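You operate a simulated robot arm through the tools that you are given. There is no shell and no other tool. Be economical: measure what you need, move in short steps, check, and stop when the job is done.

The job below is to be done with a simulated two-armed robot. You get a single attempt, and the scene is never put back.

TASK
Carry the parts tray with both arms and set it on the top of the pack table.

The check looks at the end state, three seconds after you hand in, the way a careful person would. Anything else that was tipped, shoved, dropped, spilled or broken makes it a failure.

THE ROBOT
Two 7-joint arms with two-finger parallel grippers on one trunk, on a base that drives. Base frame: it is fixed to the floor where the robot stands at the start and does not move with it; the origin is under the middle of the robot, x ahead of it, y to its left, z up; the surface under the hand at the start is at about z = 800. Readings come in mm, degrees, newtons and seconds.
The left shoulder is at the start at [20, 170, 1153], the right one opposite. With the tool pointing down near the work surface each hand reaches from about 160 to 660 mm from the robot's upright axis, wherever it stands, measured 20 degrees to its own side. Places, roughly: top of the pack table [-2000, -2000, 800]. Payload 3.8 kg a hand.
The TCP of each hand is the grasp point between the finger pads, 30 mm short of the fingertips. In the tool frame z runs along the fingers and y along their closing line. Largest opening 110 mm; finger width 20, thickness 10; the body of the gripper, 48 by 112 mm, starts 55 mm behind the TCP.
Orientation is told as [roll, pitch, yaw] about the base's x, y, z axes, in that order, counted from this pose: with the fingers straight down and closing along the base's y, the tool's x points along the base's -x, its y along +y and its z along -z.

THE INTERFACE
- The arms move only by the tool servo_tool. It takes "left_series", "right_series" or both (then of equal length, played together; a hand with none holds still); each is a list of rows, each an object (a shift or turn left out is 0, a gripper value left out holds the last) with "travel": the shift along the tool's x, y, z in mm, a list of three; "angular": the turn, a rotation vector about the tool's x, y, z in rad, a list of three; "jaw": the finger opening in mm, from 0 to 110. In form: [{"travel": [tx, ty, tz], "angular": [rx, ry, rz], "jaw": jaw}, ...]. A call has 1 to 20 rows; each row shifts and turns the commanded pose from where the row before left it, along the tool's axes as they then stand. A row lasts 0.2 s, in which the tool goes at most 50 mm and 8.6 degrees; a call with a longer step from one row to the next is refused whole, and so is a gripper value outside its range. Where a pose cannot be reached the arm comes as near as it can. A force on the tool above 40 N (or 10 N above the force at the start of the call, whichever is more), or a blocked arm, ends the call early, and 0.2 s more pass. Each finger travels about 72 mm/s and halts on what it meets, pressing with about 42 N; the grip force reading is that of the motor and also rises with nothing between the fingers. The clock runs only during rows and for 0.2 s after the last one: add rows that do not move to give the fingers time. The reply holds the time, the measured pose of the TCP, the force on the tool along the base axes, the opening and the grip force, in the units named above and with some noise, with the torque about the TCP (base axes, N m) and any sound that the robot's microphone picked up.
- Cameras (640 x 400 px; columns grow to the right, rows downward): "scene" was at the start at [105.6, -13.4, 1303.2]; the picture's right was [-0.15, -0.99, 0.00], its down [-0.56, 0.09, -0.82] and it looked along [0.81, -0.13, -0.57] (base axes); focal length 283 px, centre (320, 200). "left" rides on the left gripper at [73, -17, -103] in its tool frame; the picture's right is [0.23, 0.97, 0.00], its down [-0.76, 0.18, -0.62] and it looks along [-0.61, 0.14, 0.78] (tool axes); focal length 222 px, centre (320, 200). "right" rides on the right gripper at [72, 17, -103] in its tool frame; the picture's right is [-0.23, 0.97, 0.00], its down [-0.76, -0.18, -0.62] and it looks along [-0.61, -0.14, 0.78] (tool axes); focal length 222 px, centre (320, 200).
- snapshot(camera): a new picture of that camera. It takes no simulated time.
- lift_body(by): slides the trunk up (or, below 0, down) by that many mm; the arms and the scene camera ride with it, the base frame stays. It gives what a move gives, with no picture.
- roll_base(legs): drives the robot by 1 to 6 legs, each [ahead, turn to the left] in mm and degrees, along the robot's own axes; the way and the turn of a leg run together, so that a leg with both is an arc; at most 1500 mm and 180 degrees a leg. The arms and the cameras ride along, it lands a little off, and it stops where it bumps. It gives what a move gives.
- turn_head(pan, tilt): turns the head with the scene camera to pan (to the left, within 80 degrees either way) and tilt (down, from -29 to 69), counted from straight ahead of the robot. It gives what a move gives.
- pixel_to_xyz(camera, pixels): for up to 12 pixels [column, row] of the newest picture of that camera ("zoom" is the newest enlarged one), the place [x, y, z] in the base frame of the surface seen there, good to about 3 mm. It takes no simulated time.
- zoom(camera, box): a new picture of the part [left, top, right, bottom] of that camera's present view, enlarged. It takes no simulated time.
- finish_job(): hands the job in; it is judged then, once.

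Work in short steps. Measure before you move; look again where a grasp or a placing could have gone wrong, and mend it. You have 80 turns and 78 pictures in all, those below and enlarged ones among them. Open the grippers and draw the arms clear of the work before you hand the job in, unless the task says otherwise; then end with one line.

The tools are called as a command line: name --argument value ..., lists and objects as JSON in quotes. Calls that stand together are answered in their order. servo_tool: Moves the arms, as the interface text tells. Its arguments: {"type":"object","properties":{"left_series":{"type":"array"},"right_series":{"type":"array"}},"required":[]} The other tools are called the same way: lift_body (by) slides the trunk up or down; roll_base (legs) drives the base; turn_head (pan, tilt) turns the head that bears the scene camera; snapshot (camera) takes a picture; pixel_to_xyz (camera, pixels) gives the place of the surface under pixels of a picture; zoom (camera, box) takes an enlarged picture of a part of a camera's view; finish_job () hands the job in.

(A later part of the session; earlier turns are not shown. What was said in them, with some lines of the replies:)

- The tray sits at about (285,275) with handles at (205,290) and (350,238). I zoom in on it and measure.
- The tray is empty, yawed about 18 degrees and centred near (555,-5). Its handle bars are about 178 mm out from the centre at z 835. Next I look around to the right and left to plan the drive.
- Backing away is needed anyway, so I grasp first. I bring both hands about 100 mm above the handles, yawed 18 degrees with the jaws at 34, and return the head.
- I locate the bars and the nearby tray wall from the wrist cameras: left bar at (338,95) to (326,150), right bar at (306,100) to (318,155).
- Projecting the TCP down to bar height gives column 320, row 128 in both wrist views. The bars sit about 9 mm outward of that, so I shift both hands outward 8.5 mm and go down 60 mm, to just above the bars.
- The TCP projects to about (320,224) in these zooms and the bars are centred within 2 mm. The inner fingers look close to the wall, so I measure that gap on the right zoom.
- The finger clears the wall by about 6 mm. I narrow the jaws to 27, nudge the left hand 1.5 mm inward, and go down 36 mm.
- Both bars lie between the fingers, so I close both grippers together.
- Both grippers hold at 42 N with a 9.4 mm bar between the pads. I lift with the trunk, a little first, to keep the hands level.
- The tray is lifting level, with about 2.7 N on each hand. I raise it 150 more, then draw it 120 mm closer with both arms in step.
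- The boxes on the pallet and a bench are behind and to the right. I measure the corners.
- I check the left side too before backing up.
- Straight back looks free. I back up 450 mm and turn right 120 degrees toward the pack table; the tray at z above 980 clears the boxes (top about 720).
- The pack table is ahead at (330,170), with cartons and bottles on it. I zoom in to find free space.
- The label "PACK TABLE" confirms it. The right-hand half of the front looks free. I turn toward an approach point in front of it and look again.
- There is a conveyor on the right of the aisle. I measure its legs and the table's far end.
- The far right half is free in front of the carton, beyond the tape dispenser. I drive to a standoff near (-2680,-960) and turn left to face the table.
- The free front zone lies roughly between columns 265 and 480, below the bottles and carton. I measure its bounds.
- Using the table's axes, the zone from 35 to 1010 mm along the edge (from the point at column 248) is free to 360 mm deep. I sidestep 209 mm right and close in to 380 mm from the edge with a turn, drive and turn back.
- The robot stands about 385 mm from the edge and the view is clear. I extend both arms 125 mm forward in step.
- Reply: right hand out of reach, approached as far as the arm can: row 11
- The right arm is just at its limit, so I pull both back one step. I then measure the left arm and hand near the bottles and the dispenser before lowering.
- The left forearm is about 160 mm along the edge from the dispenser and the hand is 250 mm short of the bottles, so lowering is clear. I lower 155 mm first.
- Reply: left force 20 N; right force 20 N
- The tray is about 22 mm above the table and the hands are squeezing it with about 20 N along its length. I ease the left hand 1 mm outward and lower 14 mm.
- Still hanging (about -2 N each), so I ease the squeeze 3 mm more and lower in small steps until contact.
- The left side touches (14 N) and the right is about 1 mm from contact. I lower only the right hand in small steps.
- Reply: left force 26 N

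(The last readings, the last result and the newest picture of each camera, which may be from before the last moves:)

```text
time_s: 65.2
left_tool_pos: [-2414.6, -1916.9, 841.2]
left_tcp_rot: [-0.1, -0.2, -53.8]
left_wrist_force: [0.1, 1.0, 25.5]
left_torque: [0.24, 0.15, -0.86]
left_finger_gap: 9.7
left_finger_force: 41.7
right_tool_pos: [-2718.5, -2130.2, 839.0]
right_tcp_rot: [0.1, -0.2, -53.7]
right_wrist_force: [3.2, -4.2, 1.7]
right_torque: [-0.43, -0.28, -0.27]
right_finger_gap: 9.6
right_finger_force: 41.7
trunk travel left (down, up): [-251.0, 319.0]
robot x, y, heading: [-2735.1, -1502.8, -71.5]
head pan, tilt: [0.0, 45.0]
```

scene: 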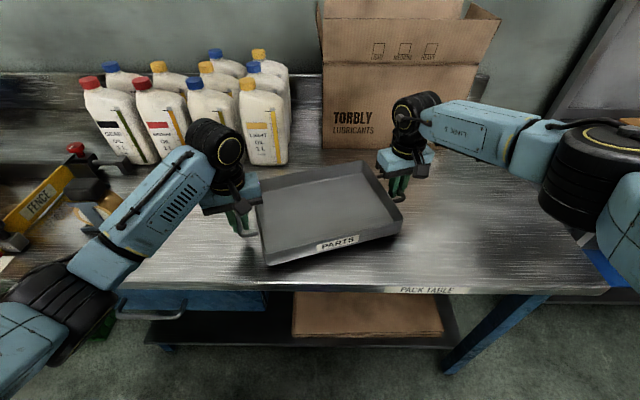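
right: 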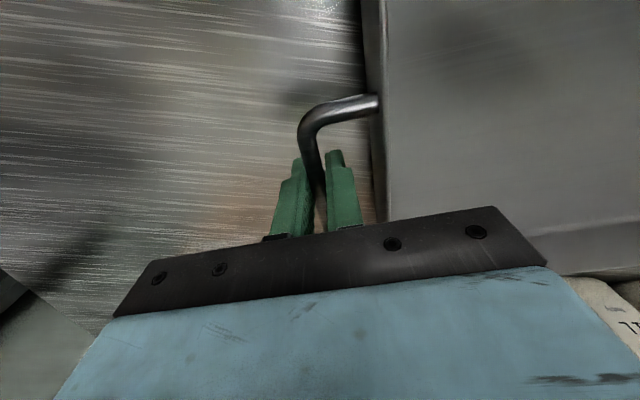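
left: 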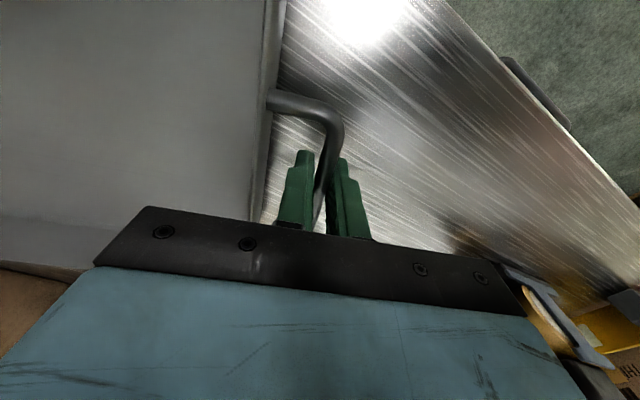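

The tray is seated. I ease the left up 1 mm and open both to 27 mm, which keeps the inner fingers off the tray wall.

servo_tool --left_series '[{"travel": [0, 0, -1]}, {"jaw": 15}, {"jaw": 27}, {}, {}]' --right_series '[{}, {"jaw": 15}, {"jaw": 27}, {}, {}]'

zoom --camera "left" --box '[240, 60, 400, 240]'

zoom --camera "right" --box '[240, 60, 400, 240]'

```text
time_s: 66.4
left_tool_pos: [-2414.1, -1916.2, 839.7]
left_tcp_rot: [0.1, 0.1, -53.6]
left_wrist_force: [-0.6, -0.6, 0.2]
left_torque: [-0.01, 0.03, 0.03]
left_finger_gap: 26.6
left_finger_force: 0.0
right_tool_pos: [-2719.6, -2129.9, 837.3]
right_tcp_rot: [-0.2, -0.1, -53.7]
right_wrist_force: [0.4, -1.3, 0.1]
right_torque: [0.03, 0.01, 0.0]
right_finger_gap: 27.0
right_finger_force: 0.0
trunk travel left (down, up): [-251.0, 319.0]
robot x, y, heading: [-2732.9, -1501.9, -71.9]
head pan, tilt: [0.0, 45.0]
```

```text
2.22 times, centred on (320, 150) of left
```

zoom: 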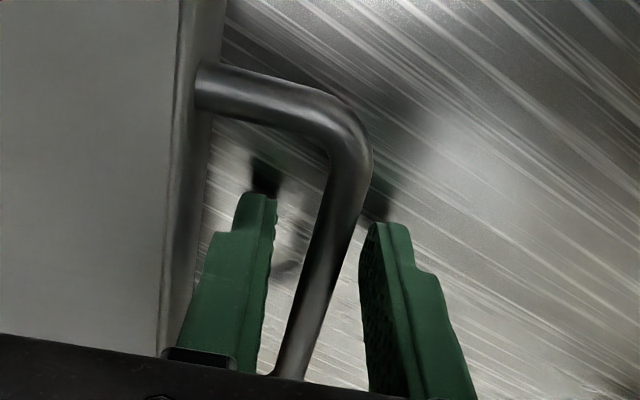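

```text
2.22 times, centred on (320, 150) of right
```

zoom: 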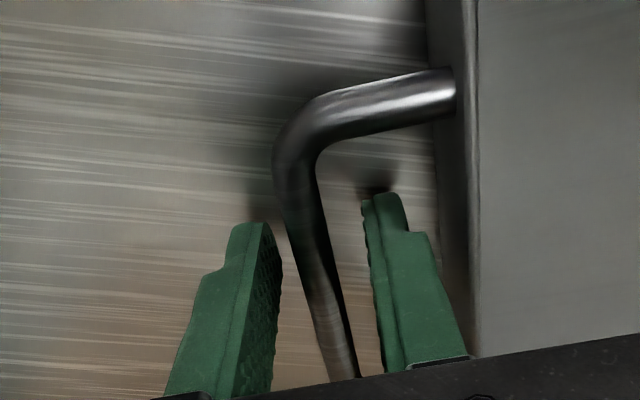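

Both hands are free of the bars with room on each side. I raise both arms straight up 160 mm.

servo_tool --left_series '[{"travel": [0, 0, -10]}, {"travel": [0, 0, -20]}, {"travel": [0, 0, -25]}, {"travel": [0, 0, -35]}, {"travel": [0, 0, -35]}, {"travel": [0, 0, -35]}, {}]' --right_series '[{"travel": [0, 0, -10]}, {"travel": [0, 0, -20]}, {"travel": [0, 0, -25]}, {"travel": [0, 0, -35]}, {"travel": [0, 0, -35]}, {"travel": [0, 0, -35]}, {}]'

snapshot --camera "scene"

```text
time_s: 68.0
left_tool_pos: [-2412.4, -1915.1, 999.2]
left_tcp_rot: [0.1, 0.1, -53.8]
left_wrist_force: [1.1, 0.2, -0.1]
left_torque: [0.02, -0.01, -0.03]
left_finger_gap: 26.9
left_finger_force: 0.0
right_tool_pos: [-2717.1, -2130.3, 997.6]
right_tcp_rot: [0.0, -0.1, -53.8]
right_wrist_force: [0.1, 0.1, 0.8]
right_torque: [-0.02, 0.03, 0.01]
right_finger_gap: 26.8
right_finger_force: 0.2
trunk travel left (down, up): [-251.0, 319.0]
robot x, y, heading: [-2729.5, -1501.2, -71.8]
head pan, tilt: [0.0, 45.0]
```

```text
48 pictures are left
```

scene: 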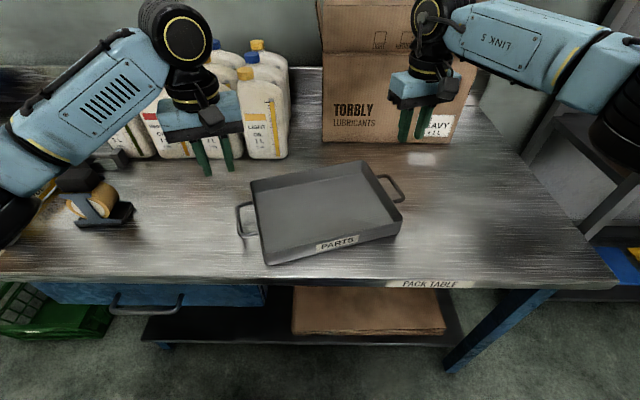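

The tray rests flat and wholly on the table. I lift the trunk, open the grippers fully, and back the robot away.

lift_body --by 120

servo_tool --left_series '[{"jaw": 110}, {}, {}, {}]' --right_series '[{"jaw": 110}, {}, {}, {}]'

roll_base --legs '[[-400, 0]]'

turn_head --pan 0 --tilt 32

snapshot --camera "scene"

```text
time_s: 69.5
left_tool_pos: [-2412.4, -1913.7, 1119.7]
left_tcp_rot: [0.1, -0.1, -53.7]
left_wrist_force: [0.0, -1.9, 0.0]
left_torque: [-0.01, 0.0, 0.0]
left_finger_gap: 27.2
left_finger_force: 0.1
right_tool_pos: [-2717.7, -2131.2, 1116.4]
right_tcp_rot: [0.0, -0.1, -53.9]
right_wrist_force: [0.3, 0.7, 0.2]
right_torque: [-0.03, 0.01, 0.03]
right_finger_gap: 27.3
right_finger_force: 0.1
trunk travel left (down, up): [-371.0, 199.0]
robot x, y, heading: [-2730.6, -1503.3, -71.8]
head pan, tilt: [0.0, 45.0]
```

```text
time_s: 70.5
left_tool_pos: [-2410.6, -1915.4, 1119.9]
left_tcp_rot: [0.0, 0.1, -53.8]
left_wrist_force: [-0.1, 0.3, -0.3]
left_torque: [-0.01, -0.01, 0.0]
left_finger_gap: 110.2
left_finger_force: 0.0
right_tool_pos: [-2717.8, -2130.8, 1117.8]
right_tcp_rot: [-0.1, -0.2, -53.8]
right_wrist_force: [0.8, -0.1, 0.8]
right_torque: [-0.02, 0.03, 0.04]
right_finger_gap: 110.1
right_finger_force: 0.1
trunk travel left (down, up): [-371.0, 199.0]
robot x, y, heading: [-2734.8, -1502.7, -71.6]
head pan, tilt: [0.0, 45.0]
```

```text
time_s: 73.0
left_tool_pos: [-2535.0, -1540.0, 1120.1]
left_tcp_rot: [0.0, 0.0, -53.7]
left_wrist_force: [0.6, 0.6, -0.5]
left_torque: [-0.01, -0.02, 0.01]
left_finger_gap: 110.0
left_finger_force: 0.1
right_tool_pos: [-2841.3, -1756.2, 1117.7]
right_tcp_rot: [0.0, 0.0, -53.7]
right_wrist_force: [-1.0, 0.3, -0.8]
right_torque: [0.02, 0.05, 0.01]
right_finger_gap: 110.3
right_finger_force: 0.1
trunk travel left (down, up): [-371.0, 199.0]
robot x, y, heading: [-2855.1, -1131.7, -71.9]
head pan, tilt: [0.0, 45.0]
```

```text
time_s: 73.7
left_tool_pos: [-2534.5, -1540.8, 1120.2]
left_tcp_rot: [0.0, 0.0, -53.7]
left_wrist_force: [0.2, -0.1, -0.9]
left_torque: [0.02, -0.01, -0.02]
left_finger_gap: 110.0
left_finger_force: 0.1
right_tool_pos: [-2841.6, -1757.3, 1118.4]
right_tcp_rot: [-0.1, -0.1, -53.9]
right_wrist_force: [-0.1, 0.7, -0.1]
right_torque: [0.0, -0.02, -0.02]
right_finger_gap: 109.9
right_finger_force: 0.0
trunk travel left (down, up): [-371.0, 199.0]
robot x, y, heading: [-2854.8, -1131.7, -71.7]
head pan, tilt: [0.0, 32.0]
```

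```text
47 pictures are left
```

scene: 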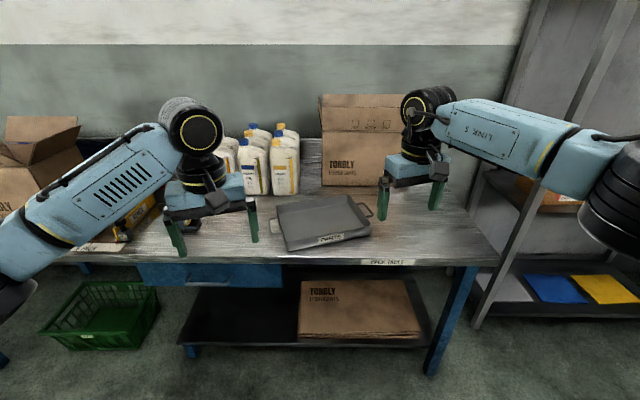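

The tray sits on the pack table at about (322,222), nothing else has moved, and the hands are open and clear. I hand the job in.

finish_job

```text
The job is handed in.
```

I carried the parts tray with both arms and set it flat, fully on top of the pack table. Nothing else on the table appears to have moved, and both grippers are open and clear. I have handed the job in, but no verdict came back.
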